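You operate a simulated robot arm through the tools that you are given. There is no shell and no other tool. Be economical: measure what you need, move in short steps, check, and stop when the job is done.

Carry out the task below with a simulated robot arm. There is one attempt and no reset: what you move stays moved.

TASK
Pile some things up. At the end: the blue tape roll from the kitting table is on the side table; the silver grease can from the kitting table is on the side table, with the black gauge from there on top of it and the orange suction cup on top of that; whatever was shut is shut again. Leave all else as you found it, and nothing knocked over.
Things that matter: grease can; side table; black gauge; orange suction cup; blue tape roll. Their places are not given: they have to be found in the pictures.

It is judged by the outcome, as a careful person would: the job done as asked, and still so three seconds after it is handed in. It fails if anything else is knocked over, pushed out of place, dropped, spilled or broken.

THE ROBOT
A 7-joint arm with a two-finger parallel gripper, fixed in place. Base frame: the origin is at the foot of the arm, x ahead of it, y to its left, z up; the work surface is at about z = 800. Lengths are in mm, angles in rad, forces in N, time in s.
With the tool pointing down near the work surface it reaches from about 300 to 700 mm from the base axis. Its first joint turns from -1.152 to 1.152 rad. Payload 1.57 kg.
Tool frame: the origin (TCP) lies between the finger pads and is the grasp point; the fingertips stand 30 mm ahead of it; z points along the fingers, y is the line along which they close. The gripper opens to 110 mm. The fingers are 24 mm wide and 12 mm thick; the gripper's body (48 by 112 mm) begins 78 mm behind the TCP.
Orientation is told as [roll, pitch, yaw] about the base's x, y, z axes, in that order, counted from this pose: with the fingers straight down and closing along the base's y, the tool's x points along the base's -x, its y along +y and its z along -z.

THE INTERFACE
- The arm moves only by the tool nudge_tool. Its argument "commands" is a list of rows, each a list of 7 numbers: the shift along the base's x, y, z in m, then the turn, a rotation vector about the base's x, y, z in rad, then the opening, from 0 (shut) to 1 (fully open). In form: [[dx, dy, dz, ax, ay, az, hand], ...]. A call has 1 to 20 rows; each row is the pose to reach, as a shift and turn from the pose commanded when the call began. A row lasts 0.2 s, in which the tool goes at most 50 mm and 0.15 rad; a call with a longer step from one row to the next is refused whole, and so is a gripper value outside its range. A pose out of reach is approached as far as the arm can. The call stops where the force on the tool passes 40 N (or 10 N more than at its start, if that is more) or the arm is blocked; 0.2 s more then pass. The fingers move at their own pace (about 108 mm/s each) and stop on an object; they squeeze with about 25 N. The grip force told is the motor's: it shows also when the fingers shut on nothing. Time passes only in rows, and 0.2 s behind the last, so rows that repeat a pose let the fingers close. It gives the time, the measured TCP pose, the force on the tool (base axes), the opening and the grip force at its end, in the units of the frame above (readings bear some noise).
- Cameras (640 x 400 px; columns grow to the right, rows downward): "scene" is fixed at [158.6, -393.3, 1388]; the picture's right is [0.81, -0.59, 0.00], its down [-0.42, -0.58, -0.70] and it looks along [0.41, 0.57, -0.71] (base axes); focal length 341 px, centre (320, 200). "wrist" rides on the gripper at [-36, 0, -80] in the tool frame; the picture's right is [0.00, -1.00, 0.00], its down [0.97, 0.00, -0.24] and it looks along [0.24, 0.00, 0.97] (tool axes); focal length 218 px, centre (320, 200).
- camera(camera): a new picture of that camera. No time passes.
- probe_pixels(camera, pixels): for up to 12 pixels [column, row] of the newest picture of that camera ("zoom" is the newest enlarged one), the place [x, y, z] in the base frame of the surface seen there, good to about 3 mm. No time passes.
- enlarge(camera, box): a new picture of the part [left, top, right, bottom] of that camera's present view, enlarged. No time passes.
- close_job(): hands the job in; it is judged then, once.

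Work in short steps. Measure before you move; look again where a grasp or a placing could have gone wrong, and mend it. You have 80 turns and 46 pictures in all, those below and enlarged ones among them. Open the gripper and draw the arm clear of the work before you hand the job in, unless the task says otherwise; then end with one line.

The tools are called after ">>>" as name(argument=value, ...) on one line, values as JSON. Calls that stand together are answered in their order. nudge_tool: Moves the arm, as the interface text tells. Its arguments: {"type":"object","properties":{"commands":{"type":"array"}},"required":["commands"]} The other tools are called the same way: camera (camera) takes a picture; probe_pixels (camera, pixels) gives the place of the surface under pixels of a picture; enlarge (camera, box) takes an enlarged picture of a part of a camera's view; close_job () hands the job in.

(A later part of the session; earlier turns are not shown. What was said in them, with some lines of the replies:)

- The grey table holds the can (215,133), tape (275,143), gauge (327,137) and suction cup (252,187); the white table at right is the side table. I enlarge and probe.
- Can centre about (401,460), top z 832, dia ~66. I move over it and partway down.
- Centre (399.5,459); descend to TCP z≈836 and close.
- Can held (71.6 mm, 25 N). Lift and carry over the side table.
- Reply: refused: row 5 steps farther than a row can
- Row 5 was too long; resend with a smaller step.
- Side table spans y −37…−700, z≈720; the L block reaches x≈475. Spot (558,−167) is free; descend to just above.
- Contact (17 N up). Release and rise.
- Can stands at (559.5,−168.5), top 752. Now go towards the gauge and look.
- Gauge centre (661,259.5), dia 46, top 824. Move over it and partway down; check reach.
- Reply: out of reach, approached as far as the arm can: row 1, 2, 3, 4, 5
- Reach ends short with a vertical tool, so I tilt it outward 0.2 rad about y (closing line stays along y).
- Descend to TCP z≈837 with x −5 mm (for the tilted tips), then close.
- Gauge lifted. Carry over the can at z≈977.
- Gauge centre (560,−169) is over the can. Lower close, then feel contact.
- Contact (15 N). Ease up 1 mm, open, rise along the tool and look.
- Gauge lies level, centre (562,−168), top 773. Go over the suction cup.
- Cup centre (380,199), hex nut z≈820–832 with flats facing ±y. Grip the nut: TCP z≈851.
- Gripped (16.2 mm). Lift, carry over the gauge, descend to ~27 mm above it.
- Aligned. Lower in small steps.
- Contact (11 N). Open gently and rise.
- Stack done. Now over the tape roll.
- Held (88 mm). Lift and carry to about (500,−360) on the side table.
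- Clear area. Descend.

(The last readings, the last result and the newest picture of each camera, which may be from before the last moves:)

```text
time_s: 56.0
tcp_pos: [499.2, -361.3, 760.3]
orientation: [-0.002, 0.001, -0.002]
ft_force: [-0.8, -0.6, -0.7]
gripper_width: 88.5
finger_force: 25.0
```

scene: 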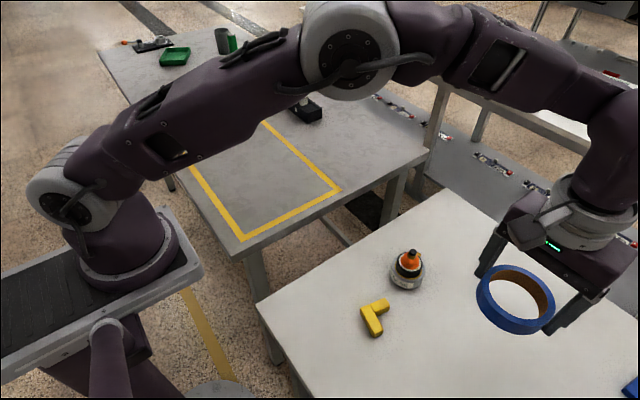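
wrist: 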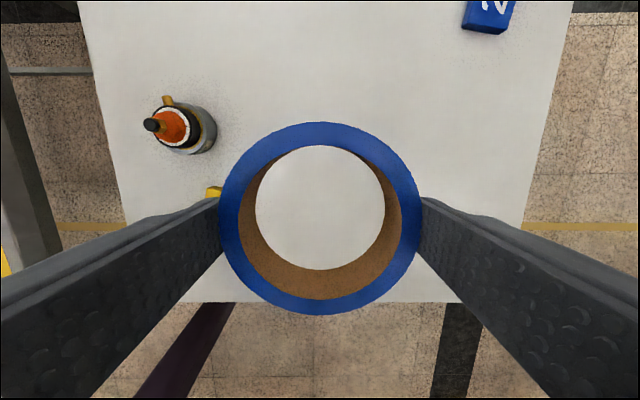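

>>> nudge_tool(commands=[[0, 0, -0.001, 0, 0, 0, 0.4], [0, 0, -0.002, 0, 0, 0, 0.4], [0, 0, -0.003, 0, 0, 0, 0.4], [0, 0, -0.003, 0, 0, 0, 0.4]])

```text
time_s: 57.0
tcp_pos: [499.4, -360.6, 755.1]
orientation: [0.0, 0.0, 0.0]
ft_force: [-2.5, 2.0, 6.8]
gripper_width: 88.5
finger_force: 25.6
```

Light contact (7 N). Release, rise clear and check.

>>> nudge_tool(commands=[[0, 0, 0, 0, 0, 0, 0.9], [0, 0, 0, 0, 0, 0, 1], [0, 0, 0, 0, 0, 0, 1], [0, 0, 0.03, 0, 0, 0, 1], [0, 0, 0.07, 0, 0, 0, 1], [0, 0, 0.11, 0, 0, 0, 1], [0, 0, 0.155, 0, 0, 0, 1], [0, 0, 0.2, 0, 0, 0, 1], [0, 0, 0.245, 0, 0, 0, 1], [0, 0, 0.245, 0, 0, 0, 1]])

>>> camera(camera="wrist")

>>> camera(camera="scene")

```text
time_s: 59.2
tcp_pos: [499.7, -360.3, 1000.8]
orientation: [-0.001, 0.0, 0.002]
ft_force: [0.0, -0.3, -0.2]
gripper_width: 109.9
finger_force: 0.1
```

```text
13 pictures are left
```

wrist: 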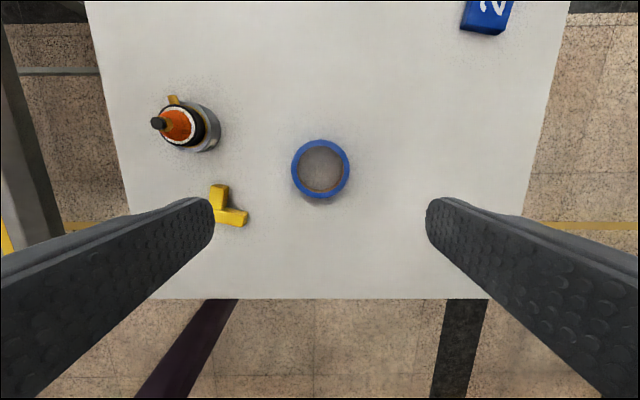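

```text
12 pictures are left
```

scene: 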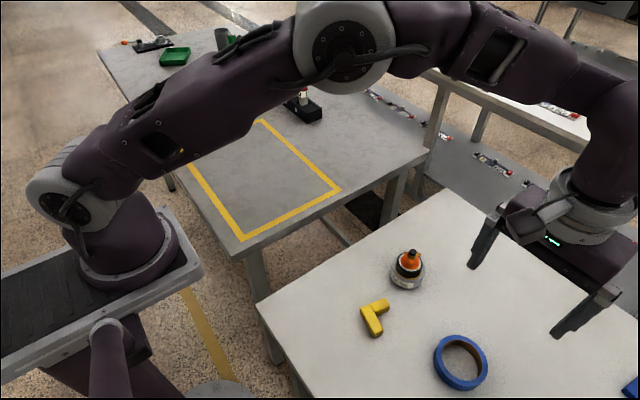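

The stack is standing, the tape roll lies flat on the side table, the gripper is open and well clear, and nothing was opened. I hand the job in.

>>> close_job()

```text
The job is handed in.
```

The job is handed in: the grease can stands on the side table with the gauge on it and the suction cup on top, and the blue tape roll lies flat beside them; nothing shut was opened and nothing else was moved.
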